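You operate a simulated robot arm through the tools that you are given. There is no shell and no other tool.

You run a simulated robot arm. Do the job below in one go: nothing can be reset, and whatever is moved stays where it is left.

JOB
Put the green net bag in the bag stand and zero the counter.
Fine: fold the chute up, unclamp the old bag and stand it on the finishing bench; press the counter button once; end with the new bag clamped and the chute down. Where these are worked on the way, their far stop is far enough and under half their travel is too little: bag chute.

The check looks at the end state, three seconds after you hand in, the way a careful person would. Anything else that was tipped, shoved, dropped, spilled or broken makes it a failure. Flat cloth is picked up by pressing the open fingertips on it (5 to 10 N) and closing them slowly along it; thin cloth reads only 2 to 8 mm in the jaws.

ROBOT AND FRAMES
A 6-joint arm with a two-finger gripper, fixed in place. Base frame: the origin is on the floor under the middle of its stand, x ahead of it, y to its left, z up. Readings come in mm, degrees, newtons and seconds.
It reaches about 1637 mm from its shoulder. Its first joint turns from -166.0 to 166.0 degrees. Payload 3.43 kg.
Tool frame: the origin (TCP) lies between the finger pads and is the grasp point; the fingertips stand 20 mm ahead of it; z points along the fingers, y is the line along which they close. The gripper opens to 190 mm; its body begins 248 mm behind the TCP.
Orientation is that of the tool frame in the base frame, as [roll, pitch, yaw] about the fixed x, y, z axes, in that order (R = Rz(yaw) Ry(pitch) Rx(roll)). With the fingers straight down and closing along the base's y, the tool's x points along the base's -x, its y along +y and its z along -z.

CONTROLS
- The arm moves only by the tool nudge_tool. Its argument "plan" is a list of rows, each an object of numbers (a shift or turn left out is 0, a gripper value left out holds the last): "rx", "ry", "rz": the turn, a rotation vector about the base's x, y, z in degrees; "dx", "dy", "dz": the shift along the base's x, y, z in mm; "claw": the finger opening in mm, from 0 to 190. In form: [{"rx": .., "ry": .., "rz": .., "dx": .., "dy": .., "dz": .., "claw": ..}, ...]. A call has 1 to 20 rows; each row shifts and turns the commanded pose from where the row before left it. Rows are played at 5 a second. More than 50 mm and 8.6 degrees between two rows, or a gripper value outside its range, and nothing of the call is played. A pose out of reach is approached as far as the arm can. The call stops where the force on the tool passes 90 N (or 10 N more than at its start, if that is more) or the arm is blocked; 0.2 s more then pass. The fingers move at their own pace (about 45 mm/s each) and stop on an object; they squeeze with about 36 N. The grip force told is the motor's: it shows also when the fingers shut on nothing. Time passes only in rows, and 0.2 s behind the last, so rows that do not move let the fingers close. It gives the time, the measured TCP pose, the force on the tool (base axes), the opening and the grip force at its end, in the units of the frame above (readings bear some noise), with the torque about the TCP (base axes, N m) and any sound that the robot's microphone picked up.
- Cameras (640 x 400 px; columns grow to the right, rows downward): "scene" is fixed at [50.1, 499.2, 1626]; the picture's right is [-0.16, -0.99, 0.00], its down [-0.55, 0.09, -0.83] and it looks along [0.82, -0.14, -0.55] (base axes); focal length 336 px, centre (320, 200). "wrist" rides on the gripper at [70, -9, -288] in the tool frame; the picture's right is [0.12, 0.99, 0.00], its down [-0.96, 0.12, -0.25] and it looks along [-0.25, 0.03, 0.97] (tool axes); focal length 261 px, centre (320, 200). There is no depth. A picture from a camera that has moved, and an enlarged one, comes with that camera's place and axes in the base frame and with its lens.
- camera(camera): a new picture of that camera. The clock stands still meanwhile.
- slide_trunk(by): slides the trunk up (or, below 0, down) by that many mm; the arm rides with it, the base frame stays. It gives what a move gives, with no picture.
- close_up(camera, box): a new picture of the part [left, top, right, bottom] of that camera's present view, enlarged. The clock stands still meanwhile.
- close_job(): hands the job in; it is judged then, once.

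Places have to be worked out from the pictures, the camera data and where the tool is seen. Open the gripper and draw the arm clear of the work before you hand the job in, unless the task says otherwise.

The tools are called after "Emit:" by a JSON object that holds its "op" and its "data". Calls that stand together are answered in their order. nudge_tool: Moves the arm, as the interface text tells. Its arguments: {"type":"object","properties":{"plan":{"type":"array"}},"required":["plan"]} The other tools are called the same way: slide_trunk (by) moves the trunk up or down; camera (camera) takes a picture; close_up (camera, box) takes an enlarged picture of a part of a camera's view; close_job () hands the job in.

At the start:

```text
time_s: 0.0
position: [551.7, 204.8, 1351.8]
orientation: [179.9, 0.3, 180.0]
force: [-0.3, -0.2, 0.5]
wrist_torque: [0.0, -0.01, 0.01]
width: 190.2
finger_force: 0.0
trunk travel left (down, up): [-175.0, 65.0]
```

scene: 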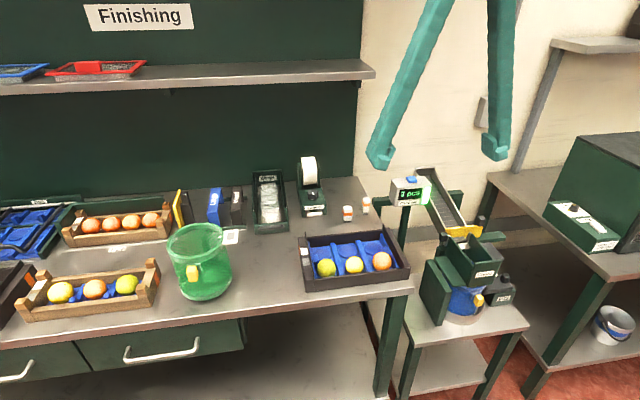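
wrist: 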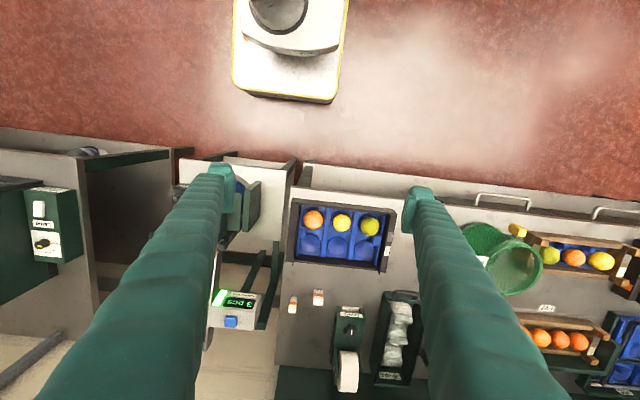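

I start by looking closer at the bag stand, the counter and the green net bag before moving anything.

Emit:
{"op": "close_up", "data": {"camera": "scene", "box": [370, 150, 550, 340]}}

Emit:
{"op": "close_up", "data": {"camera": "scene", "box": [140, 200, 260, 320]}}

Emit:
{"op": "close_up", "data": {"camera": "wrist", "box": [170, 150, 330, 350]}}

Emit:
{"op": "close_up", "data": {"camera": "wrist", "box": [440, 190, 640, 320]}}

```text
2.11 times, centred on (460, 245) of scene
camera zoom: at [50.1, 499.2, 1626.0], right [-0.16, -0.99, 0.0], down [-0.55, 0.09, -0.83], along [0.82, -0.14, -0.55], focal length 707 px, centre (25, 105)
```

zoom: 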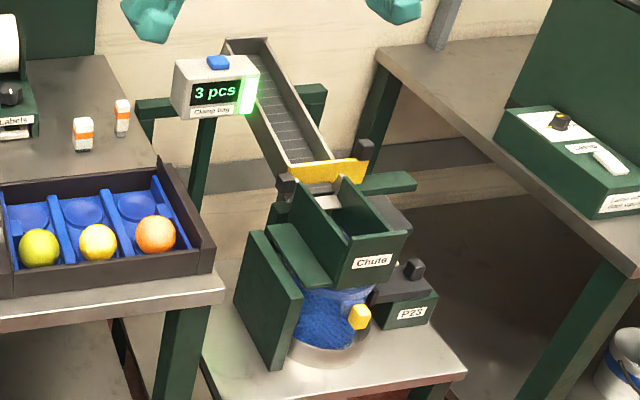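

```text
3.33 times, centred on (200, 260) of scene
camera zoom: at [50.1, 499.2, 1626.0], right [-0.16, -0.99, 0.0], down [-0.55, 0.09, -0.83], along [0.82, -0.14, -0.55], focal length 1119 px, centre (720, 0)
```

zoom: 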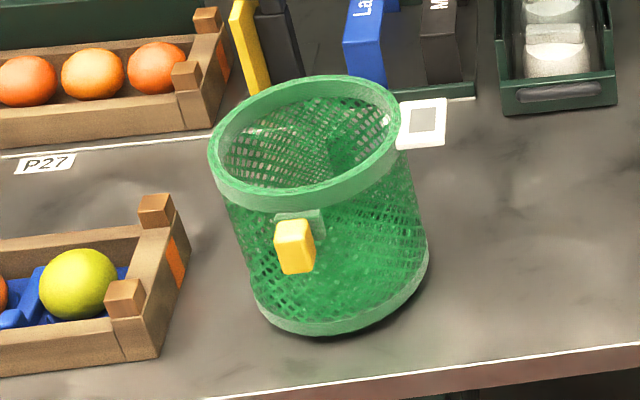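

```text
2.00 times, centred on (250, 250) of wrist
camera zoom: at [479.5, 195.7, 1640.1], right [-0.12, 0.99, 0.0], down [0.96, 0.12, 0.25], along [0.25, 0.03, -0.97], focal length 521 px, centre (460, 100)
```

zoom: 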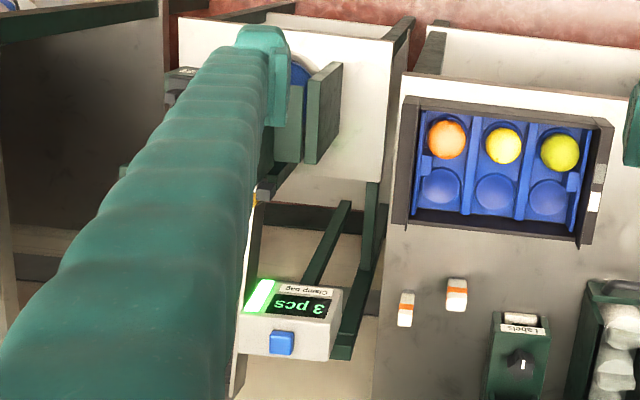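

```text
3.08 times, centred on (540, 255) of wrist
camera zoom: at [479.5, 195.7, 1640.1], right [-0.12, 0.99, 0.0], down [0.96, 0.12, 0.25], along [0.25, 0.03, -0.97], focal length 802 px, centre (-357, 31)
```

zoom: 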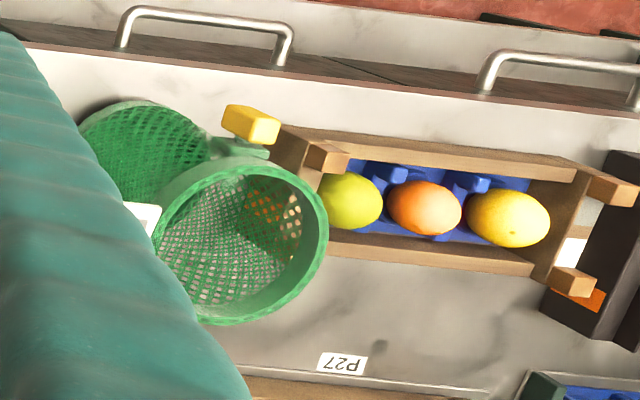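

The counter button works out near (994, 17, 1044) and the green bag's rim near (740, 702, 1069), with its yellow tab toward me at (650, 701, 1048). The stand is around (660, -100, ~850), so I move the gripper sideways above it to look from the wrist.

Emit:
{"op": "nudge_tool", "data": {"plan": [{"dy": -50}, {"dy": -50}, {"dy": -50}, {"dy": -50}, {"dy": -50}, {"dy": -50}, {"dy": 0}]}}

Emit:
{"op": "camera", "data": {"camera": "wrist"}}

Emit:
{"op": "camera", "data": {"camera": "scene"}}

```text
time_s: 1.6
position: [551.0, -95.4, 1352.8]
orientation: [179.9, 0.3, -179.9]
force: [0.0, 0.3, 0.3]
wrist_torque: [-0.01, 0.0, 0.01]
width: 189.9
finger_force: 0.0
trunk travel left (down, up): [-175.0, 65.0]
```

```text
taken
camera wrist: at [478.1, -103.5, 1640.6], right [-0.12, 0.99, 0.0], down [0.96, 0.12, 0.25], along [0.25, 0.03, -0.97], focal length 261 px, centre (320, 200)
```

wrist: 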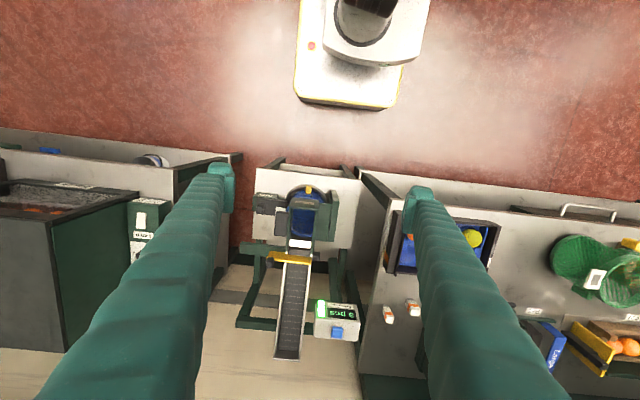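

```text
taken
```

scene: 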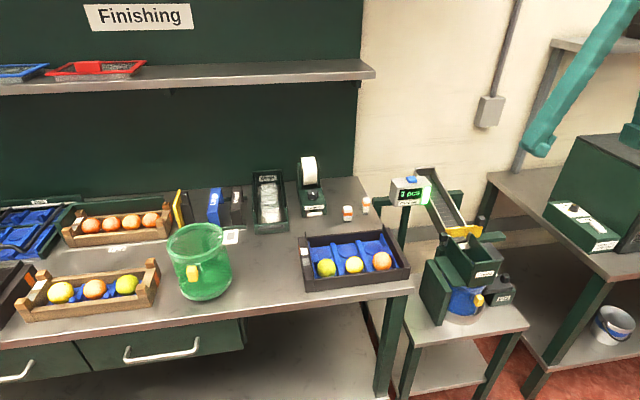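

The stand sits between the fingers in the wrist view. I enlarge it to see the chute, the clamp and the old bag.

Emit:
{"op": "close_up", "data": {"camera": "wrist", "box": [235, 155, 365, 265]}}

Emit:
{"op": "close_up", "data": {"camera": "scene", "box": [410, 220, 530, 340]}}

Emit:
{"op": "close_up", "data": {"camera": "wrist", "box": [290, 280, 380, 360]}}

Emit:
{"op": "close_up", "data": {"camera": "scene", "box": [380, 160, 500, 260]}}

```text
3.64 times, centred on (300, 210) of wrist
camera zoom: at [478.1, -103.5, 1640.6], right [-0.12, 0.99, 0.0], down [0.96, 0.12, 0.25], along [0.25, 0.03, -0.97], focal length 948 px, centre (393, 164)
```

zoom: 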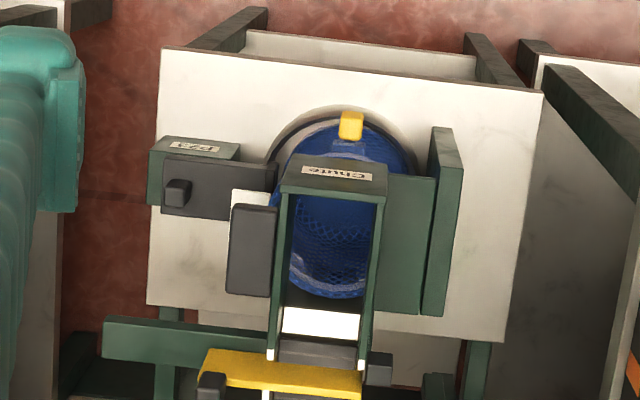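

```text
3.33 times, centred on (470, 280) of scene
camera zoom: at [50.1, 499.2, 1626.0], right [-0.16, -0.99, 0.0], down [-0.55, 0.09, -0.83], along [0.82, -0.14, -0.55], focal length 1119 px, centre (-180, -67)
```

zoom: 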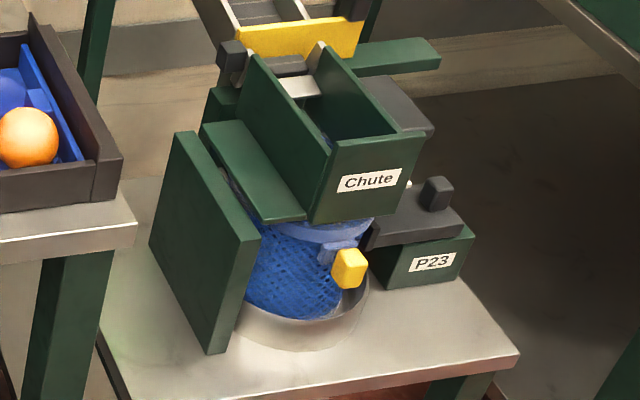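

```text
5.00 times, centred on (335, 320) of wrist
camera zoom: at [478.1, -103.5, 1640.6], right [-0.12, 0.99, 0.0], down [0.96, 0.12, 0.25], along [0.25, 0.03, -0.97], focal length 1303 px, centre (245, -400)
```

zoom: 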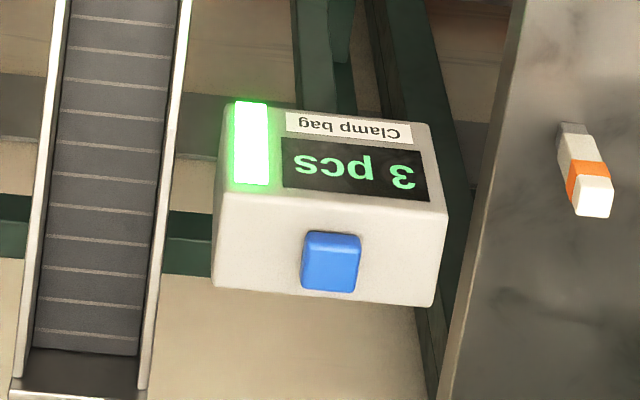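

```text
4.00 times, centred on (440, 210) of scene
camera zoom: at [50.1, 499.2, 1626.0], right [-0.16, -0.99, 0.0], down [-0.55, 0.09, -0.83], along [0.82, -0.14, -0.55], focal length 1343 px, centre (-160, 160)
```

zoom: 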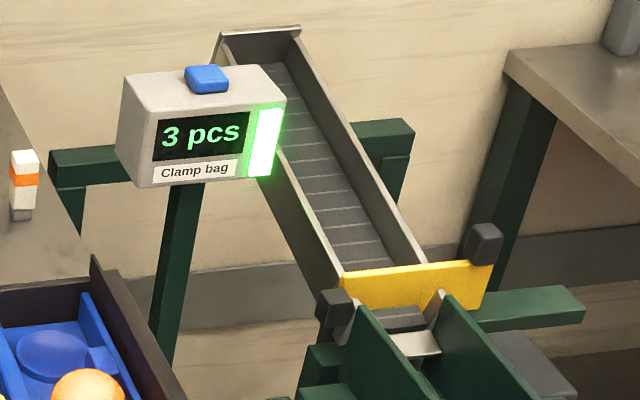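

Seen from above: a trough labelled "Chute" over the blue bag, a grey slide with a black knob on the P23 block near (760, -279, 750), and a green fixed plate on the +y side. I tilt the tool forward to look at the stand from the front.

Emit:
{"op": "nudge_tool", "data": {"plan": [{"ry": -8, "dz": -20}, {"ry": -8, "dz": -20}, {"ry": -8, "dz": -30}, {"ry": -8, "dz": -30}, {"ry": -8, "dz": -30}, {"dz": -20}, {"dz": 0}]}}

Emit:
{"op": "camera", "data": {"camera": "wrist"}}

```text
time_s: 3.2
position: [552.6, -95.7, 1201.2]
orientation: [-180.0, 40.3, 179.9]
force: [0.0, -0.1, -0.1]
wrist_torque: [-0.04, -0.03, -0.01]
width: 190.2
finger_force: 0.1
trunk travel left (down, up): [-175.0, 65.0]
```

```text
taken
camera wrist: at [311.5, -103.9, 1376.8], right [-0.09, 0.99, -0.08], down [0.57, 0.12, 0.81], along [0.81, 0.03, -0.58], focal length 261 px, centre (320, 200)
```

wrist: 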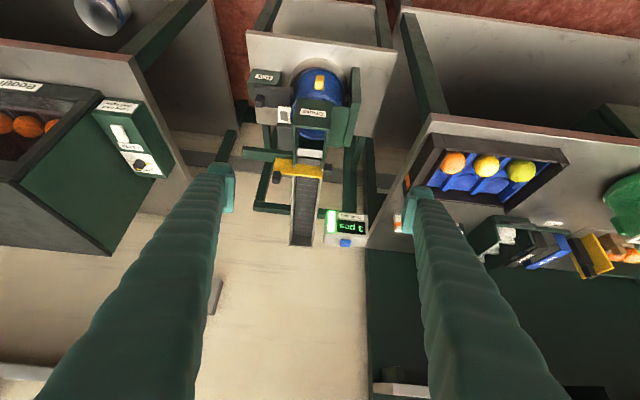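

Emit:
{"op": "close_up", "data": {"camera": "wrist", "box": [230, 30, 400, 190]}}

Emit:
{"op": "close_up", "data": {"camera": "wrist", "box": [265, 55, 365, 155]}}

```text
2.50 times, centred on (315, 110) of wrist
camera zoom: at [311.5, -103.9, 1376.8], right [-0.09, 0.99, -0.08], down [0.57, 0.12, 0.81], along [0.81, 0.03, -0.58], focal length 652 px, centre (332, 425)
```

zoom: 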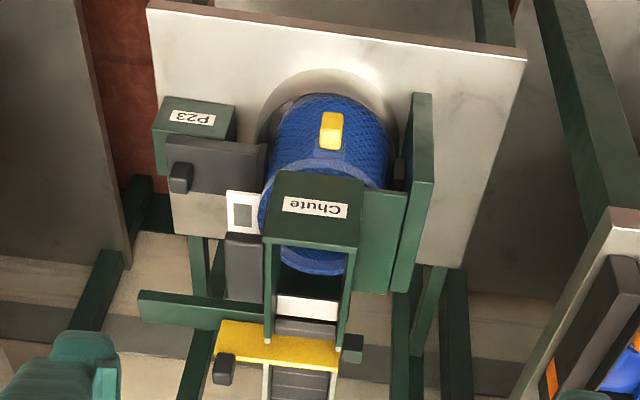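

```text
4.00 times, centred on (315, 105) of wrist
camera zoom: at [311.5, -103.9, 1376.8], right [-0.09, 0.99, -0.08], down [0.57, 0.12, 0.81], along [0.81, 0.03, -0.58], focal length 1043 px, centre (340, 580)
```

zoom: 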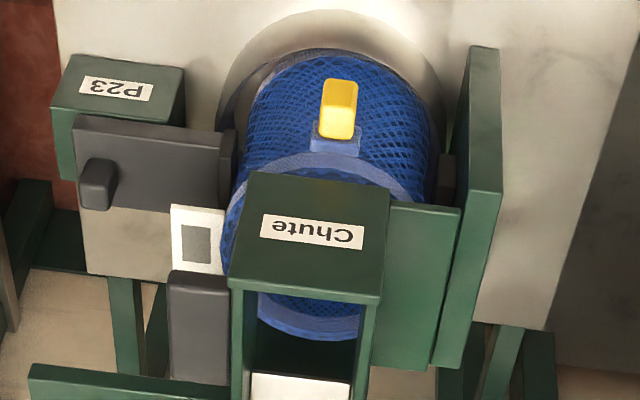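

From the two wrist views the chute trough spans about x 690–840, y -166…-83, z 818–912, with a grey handle plate on its -y side near (762, -190, 880). It is apparently hinged along x on the +y plate top (y≈-35, z≈815), and the old bag's tab is at about (670, -119, 766). I move toward -y to check this from another side and see the neighbouring table.

Emit:
{"op": "nudge_tool", "data": {"plan": [{"dy": -50}, {"dy": -50}, {"dy": -50}, {"dy": -50}, {"dy": -50}, {"dy": -50, "rz": 8}, {"rz": 8}, {"rz": 8}, {"rz": 8}, {"dz": 0}]}}

Emit:
{"op": "camera", "data": {"camera": "wrist"}}

```text
time_s: 3.9
position: [582.4, -70.7, 1214.6]
orientation: [-178.8, 41.2, -163.9]
force: [-1.2, 0.8, 0.3]
wrist_torque: [-0.12, -0.07, -0.13]
width: 190.0
finger_force: 0.1
trunk travel left (down, up): [-175.0, 65.0]
stopped in row 3: the arm was blocked; the commanded pose is now the measured one
```

```text
taken
camera wrist: at [348.5, -138.5, 1385.6], right [-0.35, 0.93, -0.1], down [0.5, 0.27, 0.82], along [0.79, 0.24, -0.57], focal length 261 px, centre (320, 200)
```

wrist: 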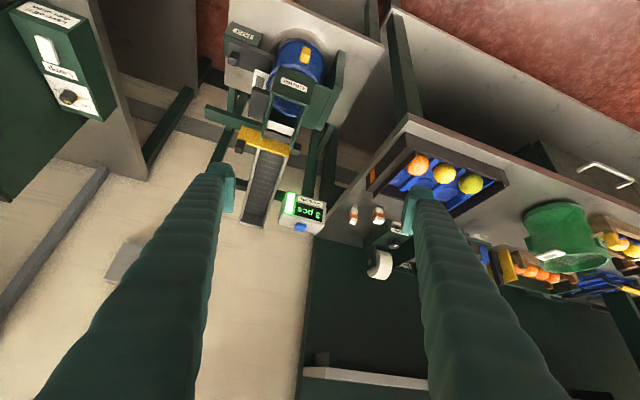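

The arm blocked, likely folded too close to its base, with the wrist near x≈300. I straighten the yaw and move outward before going sideways.

Emit:
{"op": "nudge_tool", "data": {"plan": [{"dx": 40, "dz": 20}, {"dx": 40, "dz": 20}, {"dx": 40, "dz": 20, "rz": -8}, {"dx": 20, "dz": 20, "rz": -8}, {"dz": 0}]}}

```text
time_s: 5.1
position: [724.9, -76.2, 1293.5]
orientation: [-179.1, 41.1, 179.5]
force: [0.1, -0.6, -0.1]
wrist_torque: [-0.01, 0.01, 0.01]
width: 189.9
finger_force: 0.0
trunk travel left (down, up): [-175.0, 65.0]
```

Emit:
{"op": "nudge_tool", "data": {"plan": [{"dy": -40}, {"dy": -40}, {"dy": -40}, {"dy": -40}, {"dy": -40}, {"rz": 8}, {"rz": 8}, {"rz": 8}, {"rz": 8}, {"rz": 8}, {"dz": 0}]}}

Emit:
{"op": "camera", "data": {"camera": "wrist"}}

```text
time_s: 7.5
position: [723.9, -275.7, 1292.2]
orientation: [-179.1, 41.1, -140.3]
force: [0.2, 0.3, -0.6]
wrist_torque: [0.09, -0.01, 0.05]
width: 189.9
finger_force: 0.0
trunk travel left (down, up): [-175.0, 65.0]
```

```text
taken
camera wrist: at [538.8, -431.9, 1463.9], right [-0.69, 0.71, -0.09], down [0.36, 0.45, 0.82], along [0.63, 0.53, -0.57], focal length 261 px, centre (320, 200)
```

wrist: 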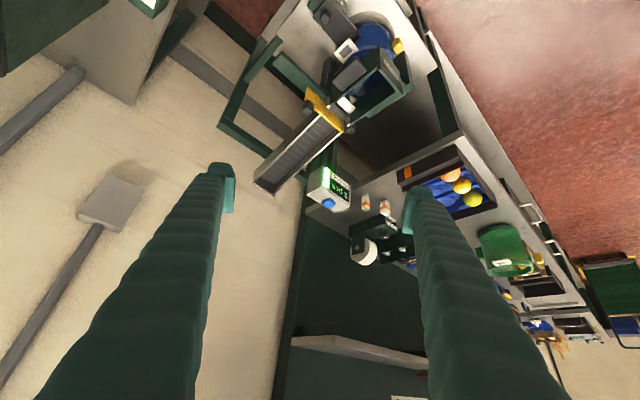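

Emit:
{"op": "close_up", "data": {"camera": "wrist", "box": [290, 0, 430, 140]}}

Emit:
{"op": "close_up", "data": {"camera": "wrist", "box": [440, 200, 640, 360]}}

```text
2.86 times, centred on (360, 70) of wrist
camera zoom: at [538.8, -431.9, 1463.9], right [-0.69, 0.71, -0.09], down [0.36, 0.45, 0.82], along [0.63, 0.53, -0.57], focal length 745 px, centre (206, 571)
```

zoom: 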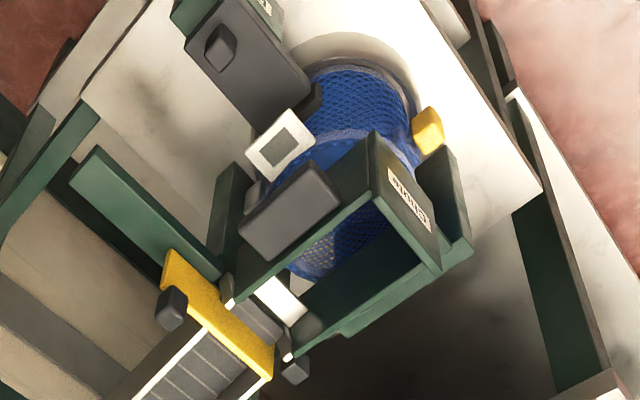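

```text
2.50 times, centred on (540, 280) of wrist
camera zoom: at [538.8, -431.9, 1463.9], right [-0.69, 0.71, -0.09], down [0.36, 0.45, 0.82], along [0.63, 0.53, -0.57], focal length 652 px, centre (-230, 0)
```

zoom: 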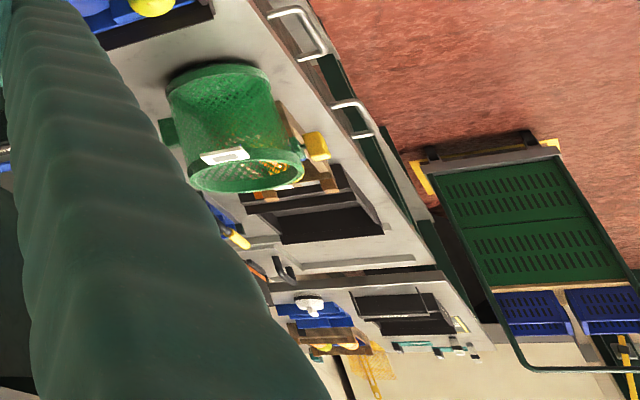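

The chute is confirmed as an open trough with a grey paddle handle on its -y wall and a hinge flange on the +y side; the clamp is the grey slide with a knob. A device at about (800–900, -604, 895) rules out a level approach from -y, so I yaw to close along x with the tool tilted down toward +y and look again from closer.

Emit:
{"op": "nudge_tool", "data": {"plan": [{"rz": 7.2, "dx": 6, "dy": -3, "dz": -20}, {"rz": 7.2, "dx": 6, "dy": -3, "dz": -30}, {"rz": 7.2, "dx": 6, "dy": -3, "dz": -30}, {"rz": 7.2, "dx": 6, "dy": -3, "dz": -30}, {"rz": 7.2, "dx": 6, "dy": -3, "dz": -30}, {"rz": 7.2, "dx": 6, "dy": -3, "dz": -30}, {"rz": 7.1, "dx": 2, "dy": -3, "dz": -30}, {"dz": -30}, {"dz": 0}]}}

Emit:
{"op": "camera", "data": {"camera": "wrist"}}

Emit:
{"op": "camera", "data": {"camera": "scene"}}

```text
time_s: 9.5
position: [763.1, -297.4, 1061.1]
orientation: [-179.0, 41.2, -90.3]
force: [-0.9, -0.4, 0.0]
wrist_torque: [0.05, 0.04, 0.01]
width: 190.4
finger_force: 0.0
trunk travel left (down, up): [-175.0, 65.0]
```

```text
taken
camera wrist: at [764.5, -538.1, 1233.1], right [-0.99, -0.08, -0.09], down [-0.12, 0.56, 0.82], along [-0.01, 0.82, -0.57], focal length 261 px, centre (320, 200)
```

wrist: 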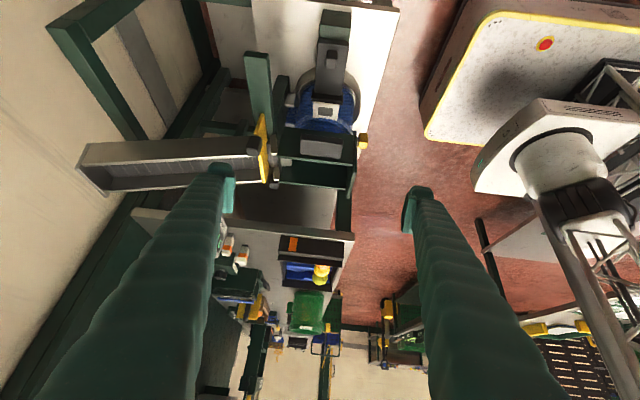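

```text
taken
```

scene: 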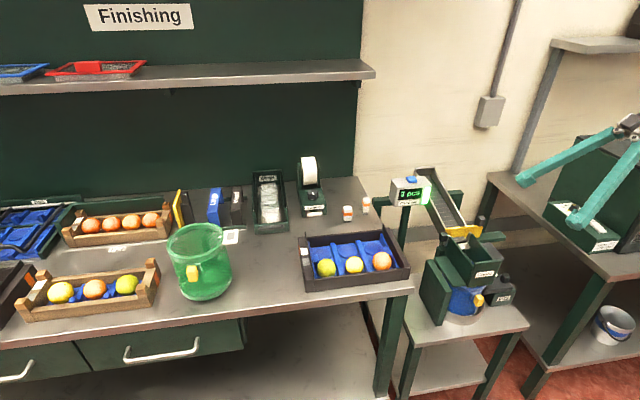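

Emit:
{"op": "close_up", "data": {"camera": "wrist", "box": [240, 10, 390, 210]}}

Emit:
{"op": "close_up", "data": {"camera": "wrist", "box": [270, 60, 370, 200]}}

```text
2.00 times, centred on (315, 110) of wrist
camera zoom: at [764.5, -538.1, 1233.1], right [-0.99, -0.08, -0.09], down [-0.12, 0.56, 0.82], along [-0.01, 0.82, -0.57], focal length 521 px, centre (330, 380)
```

zoom: 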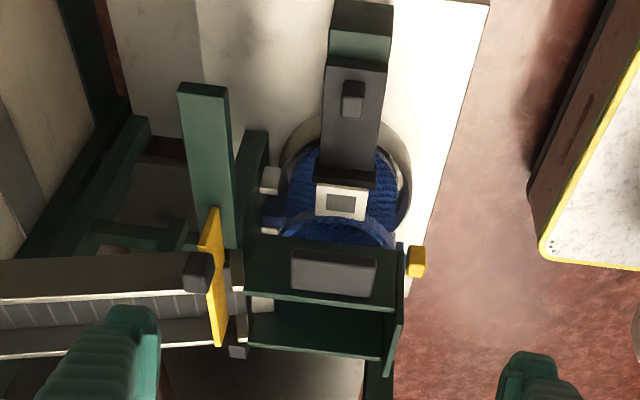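

```text
2.86 times, centred on (320, 130) of wrist
camera zoom: at [764.5, -538.1, 1233.1], right [-0.99, -0.08, -0.09], down [-0.12, 0.56, 0.82], along [-0.01, 0.82, -0.57], focal length 745 px, centre (320, 400)
```

zoom: 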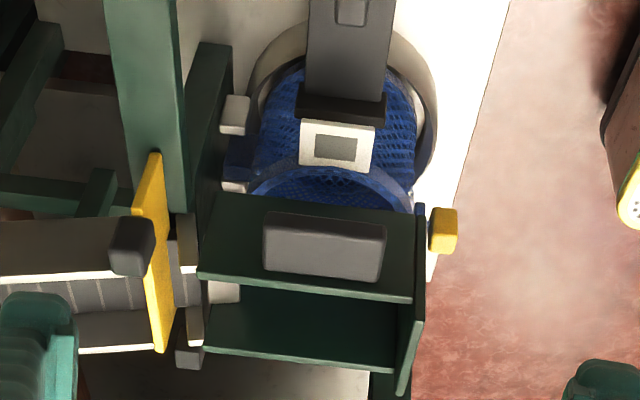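

The handle paddle measures about x 728–804, y -213…-169, top z≈877. There are also white guides at the back of the bag where a rear lug of the bag sits. I narrow the jaws to 105 mm, tilt to 50° and move to a standoff in front of the handle.

Emit:
{"op": "nudge_tool", "data": {"plan": [{"rx": 4.5, "dx": 1, "dy": 5, "dz": -30, "claw": 105}, {"rx": 4.3, "dx": 1, "dy": 5, "dz": -30, "claw": 105}, {"dx": 1, "dy": 5, "dz": -30}, {"dz": -28}, {"dz": 0}, {"dz": 0}]}}

Emit:
{"op": "camera", "data": {"camera": "wrist"}}

Emit:
{"op": "close_up", "data": {"camera": "scene", "box": [400, 120, 640, 330]}}

```text
time_s: 10.9
position: [765.7, -281.4, 944.4]
orientation: [-179.1, 50.0, -90.1]
force: [0.7, -0.3, 0.3]
wrist_torque: [-0.03, 0.0, 0.03]
width: 105.0
finger_force: 0.1
trunk travel left (down, up): [-175.0, 65.0]
```

```text
taken
camera wrist: at [767.0, -545.7, 1076.8], right [-0.99, -0.06, -0.1], down [-0.12, 0.43, 0.89], along [-0.01, 0.9, -0.44], focal length 261 px, centre (320, 200)
```

wrist: 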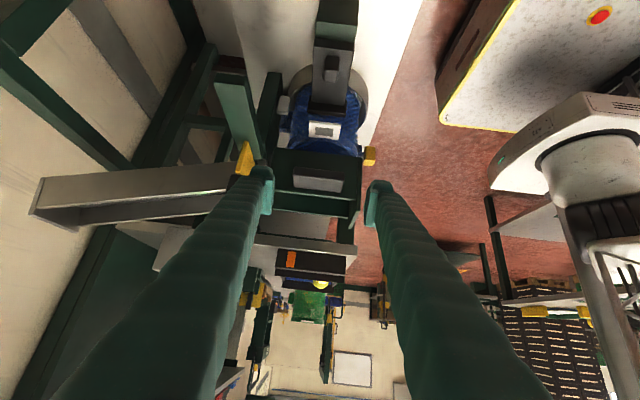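

```text
1.90 times, centred on (520, 225) of scene
camera zoom: at [50.1, 499.2, 1626.0], right [-0.16, -0.99, 0.0], down [-0.55, 0.09, -0.83], along [0.82, -0.14, -0.55], focal length 640 px, centre (-61, 152)
```

zoom: 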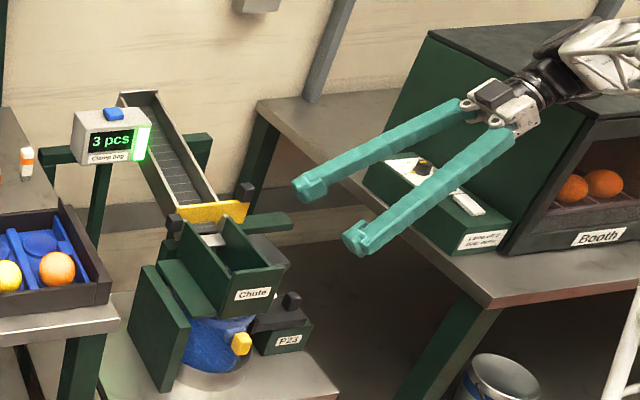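

Emit:
{"op": "close_up", "data": {"camera": "wrist", "box": [230, 60, 410, 260]}}

```text
2.00 times, centred on (320, 160) of wrist
camera zoom: at [767.0, -545.7, 1076.8], right [-0.99, -0.06, -0.1], down [-0.12, 0.43, 0.89], along [-0.01, 0.9, -0.44], focal length 521 px, centre (320, 280)
```

zoom: 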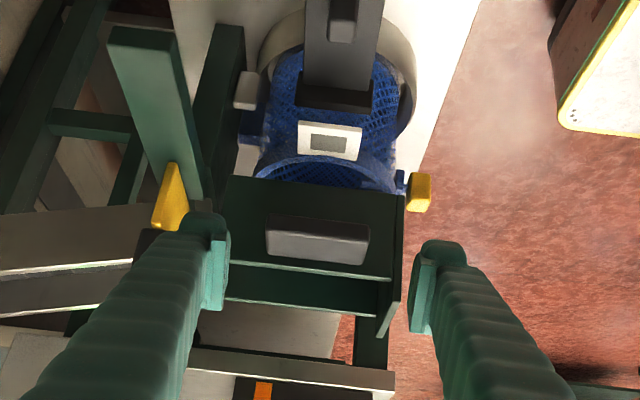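

The paddle is about 15 mm thick, centred near (768, -192, 868), and the open jaws straddle its x range. I advance along the tool axis to TCP (768, -197, 870) in small steps.

Emit:
{"op": "nudge_tool", "data": {"plan": [{"dx": 1, "dy": 21, "dz": -18.5}, {"dx": 1, "dy": 21, "dz": -18.5}, {"dy": 21, "dz": -18.5}, {"dy": 21, "dz": -18.5}, {"dz": 0}]}}

Emit:
{"op": "close_up", "data": {"camera": "wrist", "box": [230, 60, 410, 260]}}

Emit:
{"op": "close_up", "data": {"camera": "scene", "box": [400, 180, 540, 320]}}

```text
time_s: 12.1
position: [767.5, -197.2, 869.9]
orientation: [-179.1, 50.0, -90.2]
force: [0.4, 0.3, -0.4]
wrist_torque: [0.0, 0.0, 0.03]
width: 105.1
finger_force: 0.0
trunk travel left (down, up): [-175.0, 65.0]
```

```text
2.00 times, centred on (320, 160) of wrist
camera zoom: at [769.4, -461.6, 1001.9], right [-0.99, -0.06, -0.1], down [-0.12, 0.43, 0.89], along [-0.01, 0.9, -0.44], focal length 521 px, centre (320, 280)
```

zoom: 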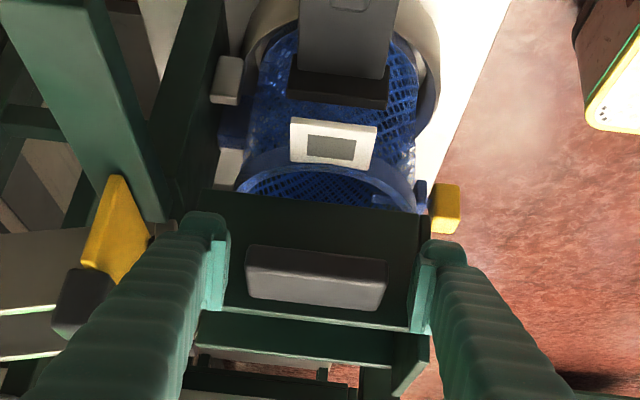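

```text
2.86 times, centred on (470, 250) of scene
camera zoom: at [50.1, 499.2, 1626.0], right [-0.16, -0.99, 0.0], down [-0.55, 0.09, -0.83], along [0.82, -0.14, -0.55], focal length 959 px, centre (-109, 57)
```

zoom: 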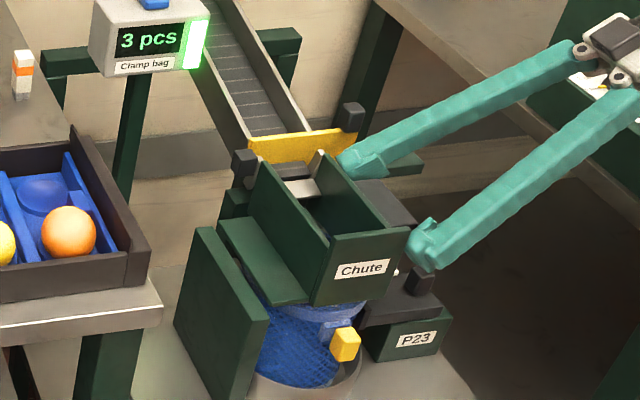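

The TCP projects right onto the handle and the jaws straddle it without contact. I close on it.

Emit:
{"op": "nudge_tool", "data": {"plan": [{"claw": 90}, {"claw": 75}, {"claw": 60}, {"claw": 60}, {"claw": 60}]}}

Emit:
{"op": "close_up", "data": {"camera": "wrist", "box": [230, 60, 410, 260]}}

```text
time_s: 13.3
position: [769.4, -197.3, 869.3]
orientation: [-178.9, 49.9, -90.1]
force: [38.0, -6.4, 6.7]
wrist_torque: [-0.02, 0.03, 0.57]
width: 79.9
finger_force: 45.0
trunk travel left (down, up): [-175.0, 65.0]
```

```text
2.00 times, centred on (320, 160) of wrist
camera zoom: at [771.4, -461.6, 1002.0], right [-0.99, -0.06, -0.1], down [-0.12, 0.43, 0.89], along [-0.01, 0.9, -0.44], focal length 521 px, centre (320, 280)
```

zoom: 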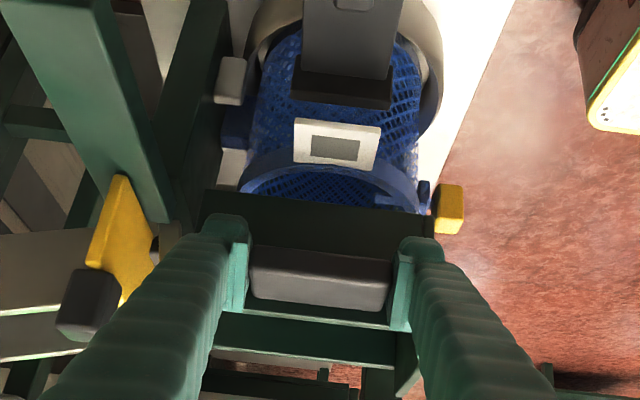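

The handle is held at 80 mm, with a 38 N sideways pull saying its centre is a little further +x. I shift +x a few mm to relieve it.

Emit:
{"op": "nudge_tool", "data": {"plan": [{"dx": 2}, {"dx": 1}, {"dx": 0}]}}

```text
time_s: 14.1
position: [769.8, -196.0, 869.8]
orientation: [-179.2, 50.0, -90.2]
force: [18.3, -2.7, 6.3]
wrist_torque: [-0.06, 0.28, 0.56]
width: 80.1
finger_force: 44.9
trunk travel left (down, up): [-175.0, 65.0]
```

Emit:
{"op": "nudge_tool", "data": {"plan": [{"dx": 2.5}, {"dx": 0}, {"rx": -2.5, "dy": 2.5, "dz": 7}, {"rx": -2.5, "dy": 2.9, "dz": 6.8}, {"dx": 0}]}}

Emit:
{"op": "close_up", "data": {"camera": "scene", "box": [400, 180, 540, 320]}}

```text
time_s: 15.3
position: [771.0, -190.7, 885.2]
orientation: [-179.3, 44.9, -90.2]
force: [-43.8, 14.3, -9.5]
wrist_torque: [-0.33, -0.22, -0.24]
width: 80.3
finger_force: 44.8
trunk travel left (down, up): [-175.0, 65.0]
```

```text
2.86 times, centred on (470, 250) of scene
camera zoom: at [50.1, 499.2, 1626.0], right [-0.16, -0.99, 0.0], down [-0.55, 0.09, -0.83], along [0.82, -0.14, -0.55], focal length 959 px, centre (-109, 57)
```

zoom: 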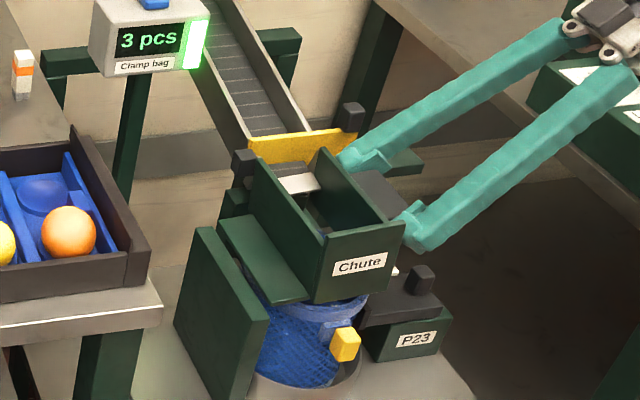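

The chute is tilting about its +y hinge as expected. I ease x back by 2 mm and continue along the arc with the tool turning along.

Emit:
{"op": "nudge_tool", "data": {"plan": [{"dx": -2}, {"rx": -3, "dy": 4.5, "dz": 7.8}, {"rx": -3, "dy": 4.5, "dz": 7.6}, {"dx": 0}]}}

```text
time_s: 16.3
position: [770.1, -181.8, 900.0]
orientation: [-179.0, 39.0, -90.2]
force: [-34.1, 29.1, -16.7]
wrist_torque: [0.35, -0.03, -0.56]
width: 79.8
finger_force: 45.5
trunk travel left (down, up): [-175.0, 65.0]
```

Forces are mostly radial and small relative to stiffness; the arc fits a hinge near y≈-39, z≈804 with radius 172. I relieve slightly and continue 12° more.

Emit:
{"op": "nudge_tool", "data": {"plan": [{"dx": -1.3, "dy": 1.2, "dz": -0.7}, {"rx": -3, "dy": 5.2, "dz": 7.3}, {"rx": -3, "dy": 5.5, "dz": 7.1}, {"rx": -3, "dy": 5.9, "dz": 6.8}, {"rx": -3, "dy": 6.3, "dz": 6.4}, {"dx": 0}]}}

```text
time_s: 17.7
position: [769.3, -160.2, 928.2]
orientation: [-178.7, 26.9, -90.0]
force: [5.0, -17.4, 20.6]
wrist_torque: [0.64, 0.16, 0.63]
width: 79.7
finger_force: 45.1
trunk travel left (down, up): [-175.0, 65.0]
```

Emit:
{"op": "nudge_tool", "data": {"plan": [{"dy": -1.1, "dz": 1.5}, {"rx": -3, "dy": 6.5, "dz": 6.3}, {"rx": -3, "dy": 6.7, "dz": 6.0}, {"rx": -3, "dy": 7.1, "dz": 5.6}, {"rx": -3, "dy": 7.4, "dz": 5.3}, {"dx": 0}]}}

Emit:
{"op": "close_up", "data": {"camera": "scene", "box": [400, 160, 560, 320]}}

```text
time_s: 19.1
position: [769.7, -131.4, 952.0]
orientation: [-178.8, 15.0, -90.1]
force: [24.3, -12.4, 24.1]
wrist_torque: [0.75, 0.31, 0.51]
width: 79.6
finger_force: 45.0
trunk travel left (down, up): [-175.0, 65.0]
```

```text
2.50 times, centred on (480, 240) of scene
camera zoom: at [50.1, 499.2, 1626.0], right [-0.16, -0.99, 0.0], down [-0.55, 0.09, -0.83], along [0.82, -0.14, -0.55], focal length 840 px, centre (-80, 100)
```

zoom: 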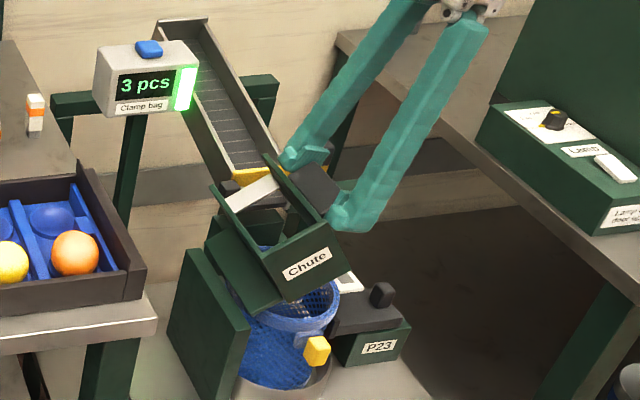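

Emit:
{"op": "nudge_tool", "data": {"plan": [{"dx": 1, "dy": -0.7, "dz": 1.1}, {"rx": -3, "dy": 7.7, "dz": 4.8}, {"rx": -3, "dy": 7.9, "dz": 4.5}, {"rx": -3, "dy": 8.2, "dz": 4.0}, {"rx": -3, "dy": 8.3, "dz": 3.6}, {"dx": 0}]}}

```text
time_s: 20.5
position: [769.9, -99.0, 970.2]
orientation: [-178.9, 2.8, -90.1]
force: [11.5, 0.8, 8.1]
wrist_torque: [0.54, 0.23, 0.55]
width: 79.7
finger_force: 45.7
trunk travel left (down, up): [-175.0, 65.0]
```

Emit:
{"op": "nudge_tool", "data": {"plan": [{"rx": -3, "dy": 8.5, "dz": 3.3}, {"rx": -3, "dy": 8.6, "dz": 2.8}, {"rx": -3, "dy": 8.8, "dz": 2.3}, {"rx": -3, "dy": 8.9, "dz": 1.8}, {"dx": 0}]}}

Emit:
{"op": "close_up", "data": {"camera": "scene", "box": [400, 120, 560, 320]}}

```text
time_s: 21.7
position: [771.1, -65.3, 980.8]
orientation: [-178.8, -9.1, -90.1]
force: [-0.1, 1.8, 7.3]
wrist_torque: [0.61, 0.53, 0.23]
width: 79.8
finger_force: 44.8
trunk travel left (down, up): [-175.0, 65.0]
```

```text
2.00 times, centred on (480, 220) of scene
camera zoom: at [50.1, 499.2, 1626.0], right [-0.16, -0.99, 0.0], down [-0.55, 0.09, -0.83], along [0.82, -0.14, -0.55], focal length 672 px, centre (0, 160)
```

zoom: 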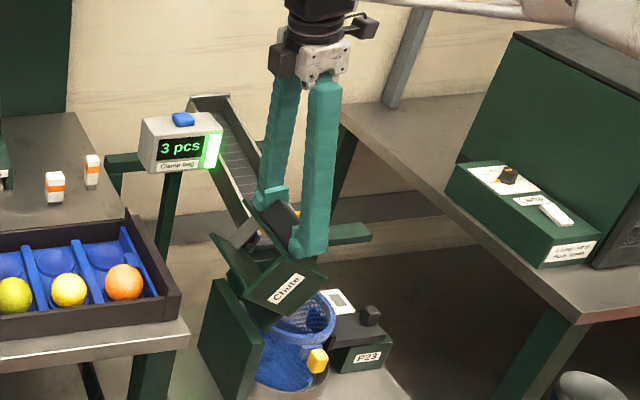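

Emit:
{"op": "nudge_tool", "data": {"plan": [{"rx": -3, "dy": 9.0, "dz": 1.4}, {"rx": -3, "dy": 9.0, "dz": 0.9}, {"rx": -3, "dy": 9.05, "dz": 0.4}, {"rx": -3, "dy": 9.05, "dz": 0.0}, {"dx": 0}]}}

```text
time_s: 22.9
position: [770.1, -29.6, 983.7]
orientation: [-178.8, -21.1, -90.1]
force: [1.4, 2.1, 22.3]
wrist_torque: [0.37, 0.61, 0.28]
width: 79.6
finger_force: 45.0
trunk travel left (down, up): [-175.0, 65.0]
```

Emit:
{"op": "nudge_tool", "data": {"plan": [{"dz": 0.8}, {"rx": -3, "dy": 9.05, "dz": -0.6}, {"rx": -3, "dy": 9.05, "dz": -1.1}, {"dx": 0}]}}

Emit:
{"op": "close_up", "data": {"camera": "scene", "box": [380, 120, 540, 320]}}

```text
time_s: 23.9
position: [770.9, -11.4, 981.8]
orientation: [-178.7, -27.1, -90.2]
force: [8.1, 5.9, 24.4]
wrist_torque: [0.46, 0.56, 0.0]
width: 79.7
finger_force: 45.4
trunk travel left (down, up): [-175.0, 65.0]
```

```text
2.00 times, centred on (460, 220) of scene
camera zoom: at [50.1, 499.2, 1626.0], right [-0.16, -0.99, 0.0], down [-0.55, 0.09, -0.83], along [0.82, -0.14, -0.55], focal length 672 px, centre (40, 160)
```

zoom: 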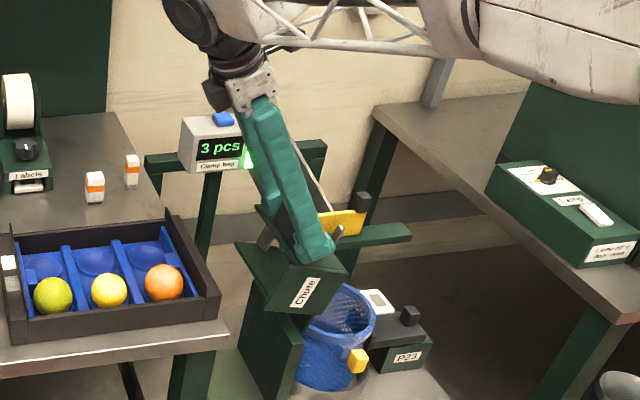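

Emit:
{"op": "nudge_tool", "data": {"plan": [{"dz": 0.8}, {"rx": -3, "dy": 8.9, "dz": -1.5}, {"rx": -3, "dy": 8.8, "dz": -2.0}, {"dx": 0}]}}

```text
time_s: 24.9
position: [770.9, 6.9, 979.2]
orientation: [-178.7, -33.0, -90.0]
force: [12.9, 10.9, 34.4]
wrist_torque: [0.63, 0.53, 0.12]
width: 80.0
finger_force: 45.3
trunk travel left (down, up): [-175.0, 65.0]
```

Emit:
{"op": "nudge_tool", "data": {"plan": [{"dx": 0.5, "dy": 0.4, "dz": 1.3}, {"rx": -3, "dy": 9.2, "dz": -2.2}, {"rx": -3, "dy": 9.1, "dz": -2.6}, {"dx": 0}]}}

Emit:
{"op": "close_up", "data": {"camera": "scene", "box": [380, 120, 540, 320]}}

```text
time_s: 25.9
position: [769.6, 24.2, 975.2]
orientation: [-178.9, -39.1, -90.2]
force: [1.9, 2.3, 13.6]
wrist_torque: [-0.52, 0.7, 0.3]
width: 80.2
finger_force: 45.2
trunk travel left (down, up): [-175.0, 65.0]
```

```text
2.00 times, centred on (460, 220) of scene
camera zoom: at [50.1, 499.2, 1626.0], right [-0.16, -0.99, 0.0], down [-0.55, 0.09, -0.83], along [0.82, -0.14, -0.55], focal length 672 px, centre (40, 160)
```

zoom: 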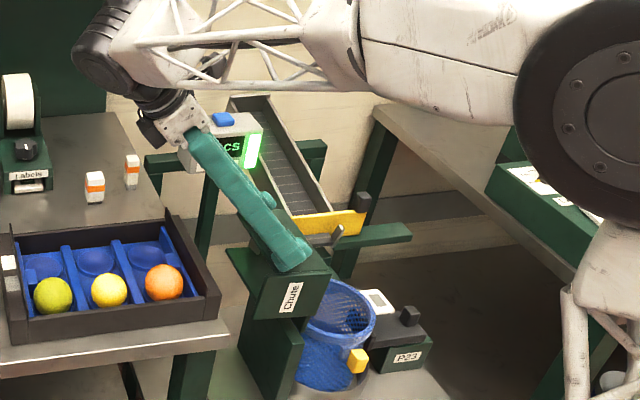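

Emit:
{"op": "nudge_tool", "data": {"plan": [{"rx": -3, "dy": 9.0, "dz": -3.0}, {"dx": 0}]}}

```text
time_s: 26.5
position: [771.4, 33.9, 970.7]
orientation: [-178.7, -42.1, -90.1]
force: [-1.8, 1.1, 4.2]
wrist_torque: [-0.23, 0.92, 0.24]
width: 80.1
finger_force: 45.3
trunk travel left (down, up): [-175.0, 65.0]
```

Emit:
{"op": "nudge_tool", "data": {"plan": [{"rx": -3, "dy": 8.8, "dz": -3.3}, {"rx": -3, "dy": 8.6, "dz": -3.7}, {"dx": 0}]}}

Emit:
{"op": "close_up", "data": {"camera": "scene", "box": [380, 120, 540, 320]}}

```text
time_s: 27.3
position: [769.9, 51.5, 964.4]
orientation: [-178.8, -47.9, -90.2]
force: [-12.0, -3.5, -13.6]
wrist_torque: [0.61, 0.08, -0.2]
width: 80.2
finger_force: 45.1
trunk travel left (down, up): [-175.0, 65.0]
```

```text
2.00 times, centred on (460, 220) of scene
camera zoom: at [50.1, 499.2, 1626.0], right [-0.16, -0.99, 0.0], down [-0.55, 0.09, -0.83], along [0.82, -0.14, -0.55], focal length 672 px, centre (40, 160)
```

zoom: 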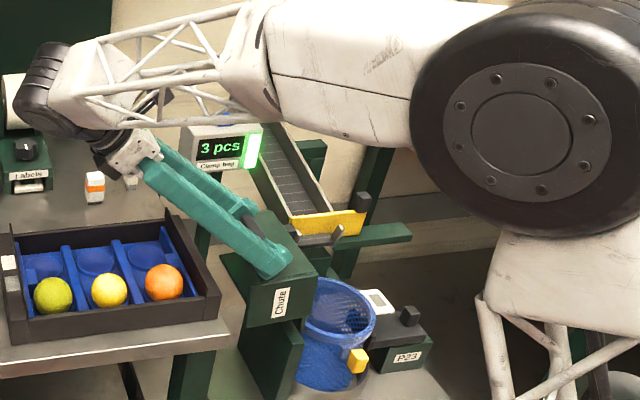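

Emit:
{"op": "nudge_tool", "data": {"plan": [{"dx": -0.5, "dz": -0.5}, {"rx": -3, "dy": 8.4, "dz": -4.1}, {"dx": 0}]}}

```text
time_s: 28.1
position: [770.7, 59.1, 959.6]
orientation: [-178.7, -51.1, -90.2]
force: [-13.4, -8.9, -17.1]
wrist_torque: [-0.07, 0.22, 0.05]
width: 79.9
finger_force: 44.8
trunk travel left (down, up): [-175.0, 65.0]
```

Emit:
{"op": "nudge_tool", "data": {"plan": [{"dx": -0.5, "dy": -0.4, "dz": -0.8}, {"rx": -3, "dy": 7.9, "dz": -4.8}, {"rx": -3, "dy": 7.6, "dz": -5.2}, {"dx": 0}]}}

Emit:
{"op": "close_up", "data": {"camera": "scene", "box": [380, 120, 540, 320]}}

```text
time_s: 29.1
position: [769.1, 74.7, 952.7]
orientation: [-178.5, -57.1, -90.5]
force: [-3.9, -31.3, 25.3]
wrist_torque: [-0.07, 0.66, -0.12]
width: 80.0
finger_force: 45.4
trunk travel left (down, up): [-175.0, 65.0]
```

```text
2.00 times, centred on (460, 220) of scene
camera zoom: at [50.1, 499.2, 1626.0], right [-0.16, -0.99, 0.0], down [-0.55, 0.09, -0.83], along [0.82, -0.14, -0.55], focal length 672 px, centre (40, 160)
```

zoom: 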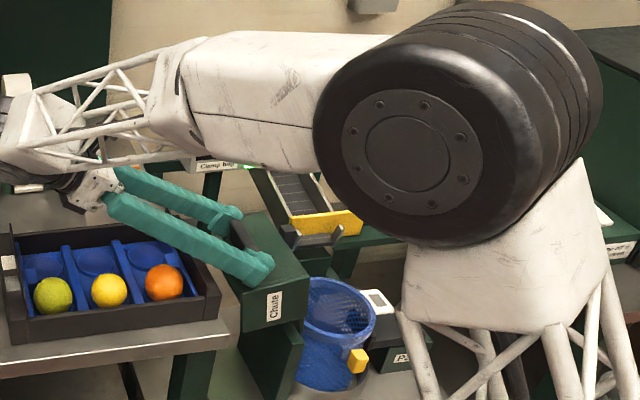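

A tangential resistance of 40 N shows the chute has reached its far stop at about 105°. I back off a hair, open the jaws and look whether the chute stays.

Emit:
{"op": "nudge_tool", "data": {"plan": [{"dy": -1.2, "dz": 0.9}, {"claw": 85}, {"claw": 95}, {"claw": 105}, {"claw": 105}, {"dx": 0}]}}

Emit:
{"op": "close_up", "data": {"camera": "scene", "box": [380, 120, 540, 320]}}

Emit:
{"op": "camera", "data": {"camera": "wrist"}}

```text
time_s: 30.5
position: [769.3, 73.1, 951.1]
orientation: [-178.8, -57.1, -90.3]
force: [4.3, -1.9, 11.4]
wrist_torque: [-0.07, 0.65, 0.15]
width: 102.9
finger_force: 0.1
trunk travel left (down, up): [-175.0, 65.0]
```

```text
2.00 times, centred on (460, 220) of scene
camera zoom: at [50.1, 499.2, 1626.0], right [-0.16, -0.99, 0.0], down [-0.55, 0.09, -0.83], along [0.82, -0.14, -0.55], focal length 672 px, centre (40, 160)
```

zoom: 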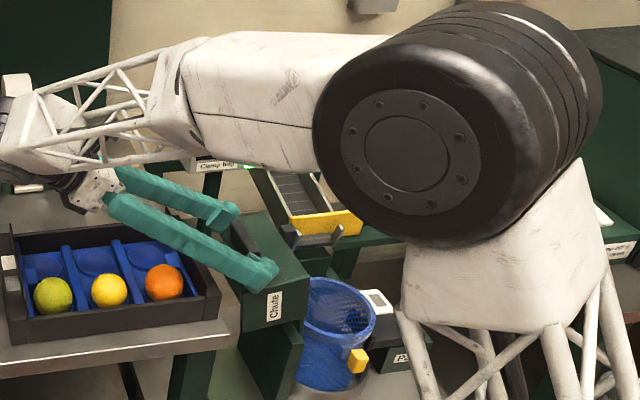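

```text
taken
camera wrist: at [771.4, 276.9, 1167.1], right [-0.99, -0.08, 0.09], down [-0.12, 0.73, -0.67], along [-0.01, -0.68, -0.73], focal length 261 px, centre (320, 200)
```

wrist: 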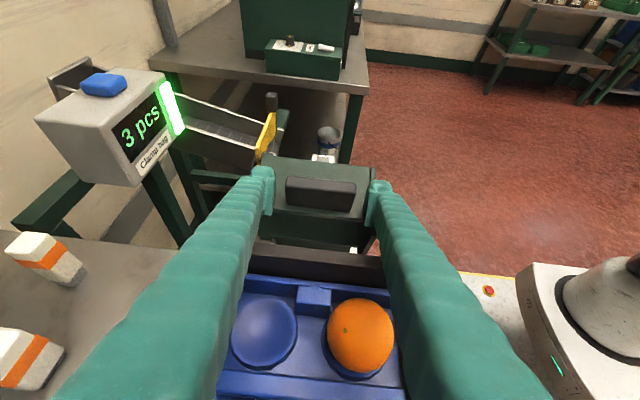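

The chute stays up with the jaws open. I lift the tool straight up out of the handle.

Emit:
{"op": "nudge_tool", "data": {"plan": [{"dy": 2, "dz": 4}, {"dy": 5, "dz": 10}, {"dy": 5, "dz": 20}, {"dy": 5, "dz": 30}, {"dz": 40}, {"dz": 40}, {"dx": 0}]}}

Emit:
{"op": "close_up", "data": {"camera": "scene", "box": [380, 120, 540, 320]}}

```text
time_s: 32.1
position: [771.3, 92.2, 1096.3]
orientation: [-178.6, -57.1, -90.3]
force: [0.1, 0.4, -0.8]
wrist_torque: [0.03, -0.05, 0.01]
width: 105.2
finger_force: 0.0
trunk travel left (down, up): [-175.0, 65.0]
```

```text
2.00 times, centred on (460, 220) of scene
camera zoom: at [50.1, 499.2, 1626.0], right [-0.16, -0.99, 0.0], down [-0.55, 0.09, -0.83], along [0.82, -0.14, -0.55], focal length 672 px, centre (40, 160)
```

zoom: 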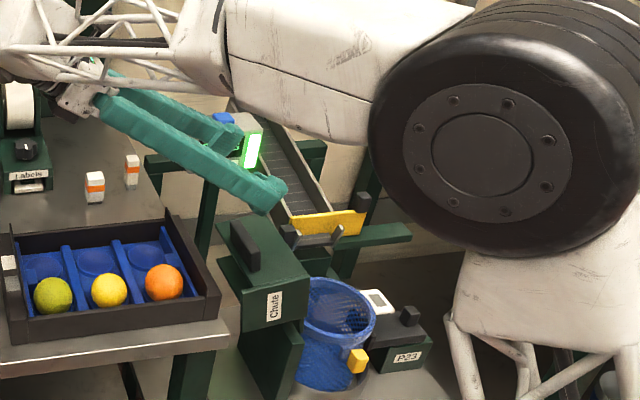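

The chute stands folded up on its own. Now I bring the tool upright and yaw back so that it closes along y, then move over the stand to look at the clamp.

Emit:
{"op": "nudge_tool", "data": {"plan": [{"rx": 8, "dz": 20}, {"rx": 8, "dz": 20}, {"rx": 8, "dz": 20}, {"rx": 8, "dz": 20}, {"rx": 8, "dy": -10, "dz": 10}, {"rx": 8, "dy": -20}, {"rx": 8, "dy": -20}, {"dy": -20, "rz": -8}, {"dy": -30, "rz": -8}, {"dy": -30, "rz": -8}, {"dy": -30, "rz": -8}, {"dy": -30, "rz": -8}, {"dy": -30, "rz": -8}, {"dy": -30, "rz": -8}, {"dy": -30, "rz": -8}, {"rz": -8}, {"rz": -8}, {"rz": -8}, {"rz": -2}, {"dx": 0}]}}

Emit:
{"op": "camera", "data": {"camera": "wrist"}}

```text
time_s: 36.3
position: [769.2, -189.8, 1184.7]
orientation: [-179.0, -1.0, 179.8]
force: [0.5, -0.5, -1.1]
wrist_torque: [0.0, -0.04, -0.01]
width: 105.1
finger_force: 0.0
trunk travel left (down, up): [-175.0, 65.0]
```

```text
taken
camera wrist: at [703.5, -191.1, 1474.5], right [-0.12, 0.99, -0.02], down [0.97, 0.12, 0.23], along [0.23, 0.01, -0.97], focal length 261 px, centre (320, 200)
```

wrist: 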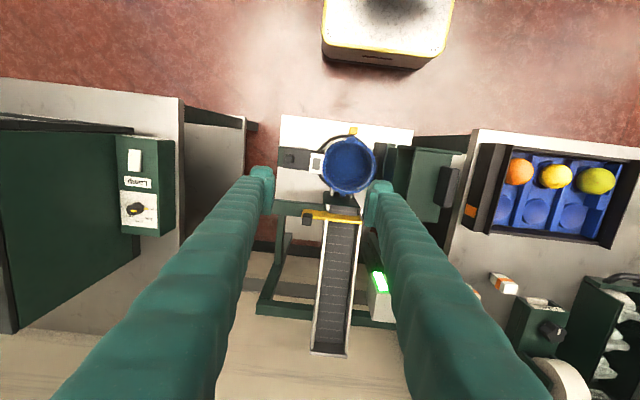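

Emit:
{"op": "close_up", "data": {"camera": "wrist", "box": [260, 100, 420, 230]}}

Emit:
{"op": "nudge_tool", "data": {"plan": [{"rx": 1, "ry": -1, "rz": 0.2}, {"dx": 0}]}}

Emit:
{"op": "close_up", "data": {"camera": "scene", "box": [420, 220, 540, 330]}}

```text
3.08 times, centred on (340, 165) of wrist
camera zoom: at [703.5, -191.1, 1474.5], right [-0.12, 0.99, -0.02], down [0.97, 0.12, 0.23], along [0.23, 0.01, -0.97], focal length 802 px, centre (258, 308)
```

zoom: 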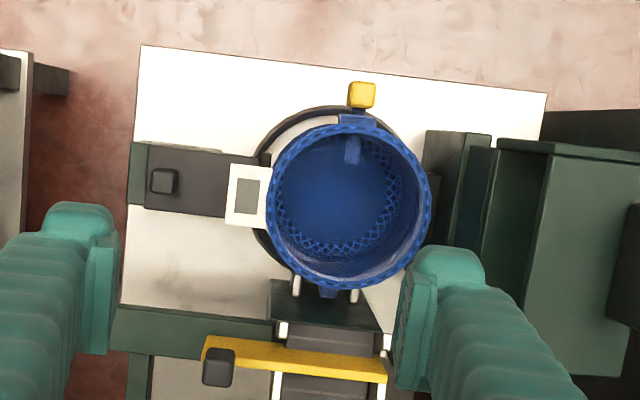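

```text
time_s: 36.9
position: [768.9, -189.3, 1185.4]
orientation: [-179.9, 0.1, -179.9]
force: [0.9, -0.1, -0.4]
wrist_torque: [0.01, -0.02, 0.01]
width: 104.9
finger_force: 0.1
trunk travel left (down, up): [-175.0, 65.0]
```

```text
3.64 times, centred on (480, 275) of scene
camera zoom: at [50.1, 499.2, 1626.0], right [-0.16, -0.99, 0.0], down [-0.55, 0.09, -0.83], along [0.82, -0.14, -0.55], focal length 1221 px, centre (-262, -73)
```

zoom: 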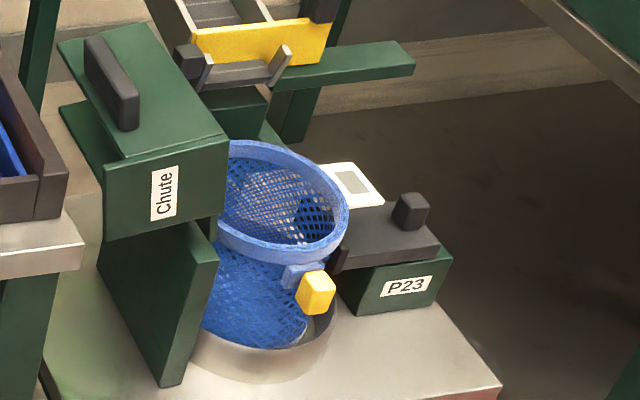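

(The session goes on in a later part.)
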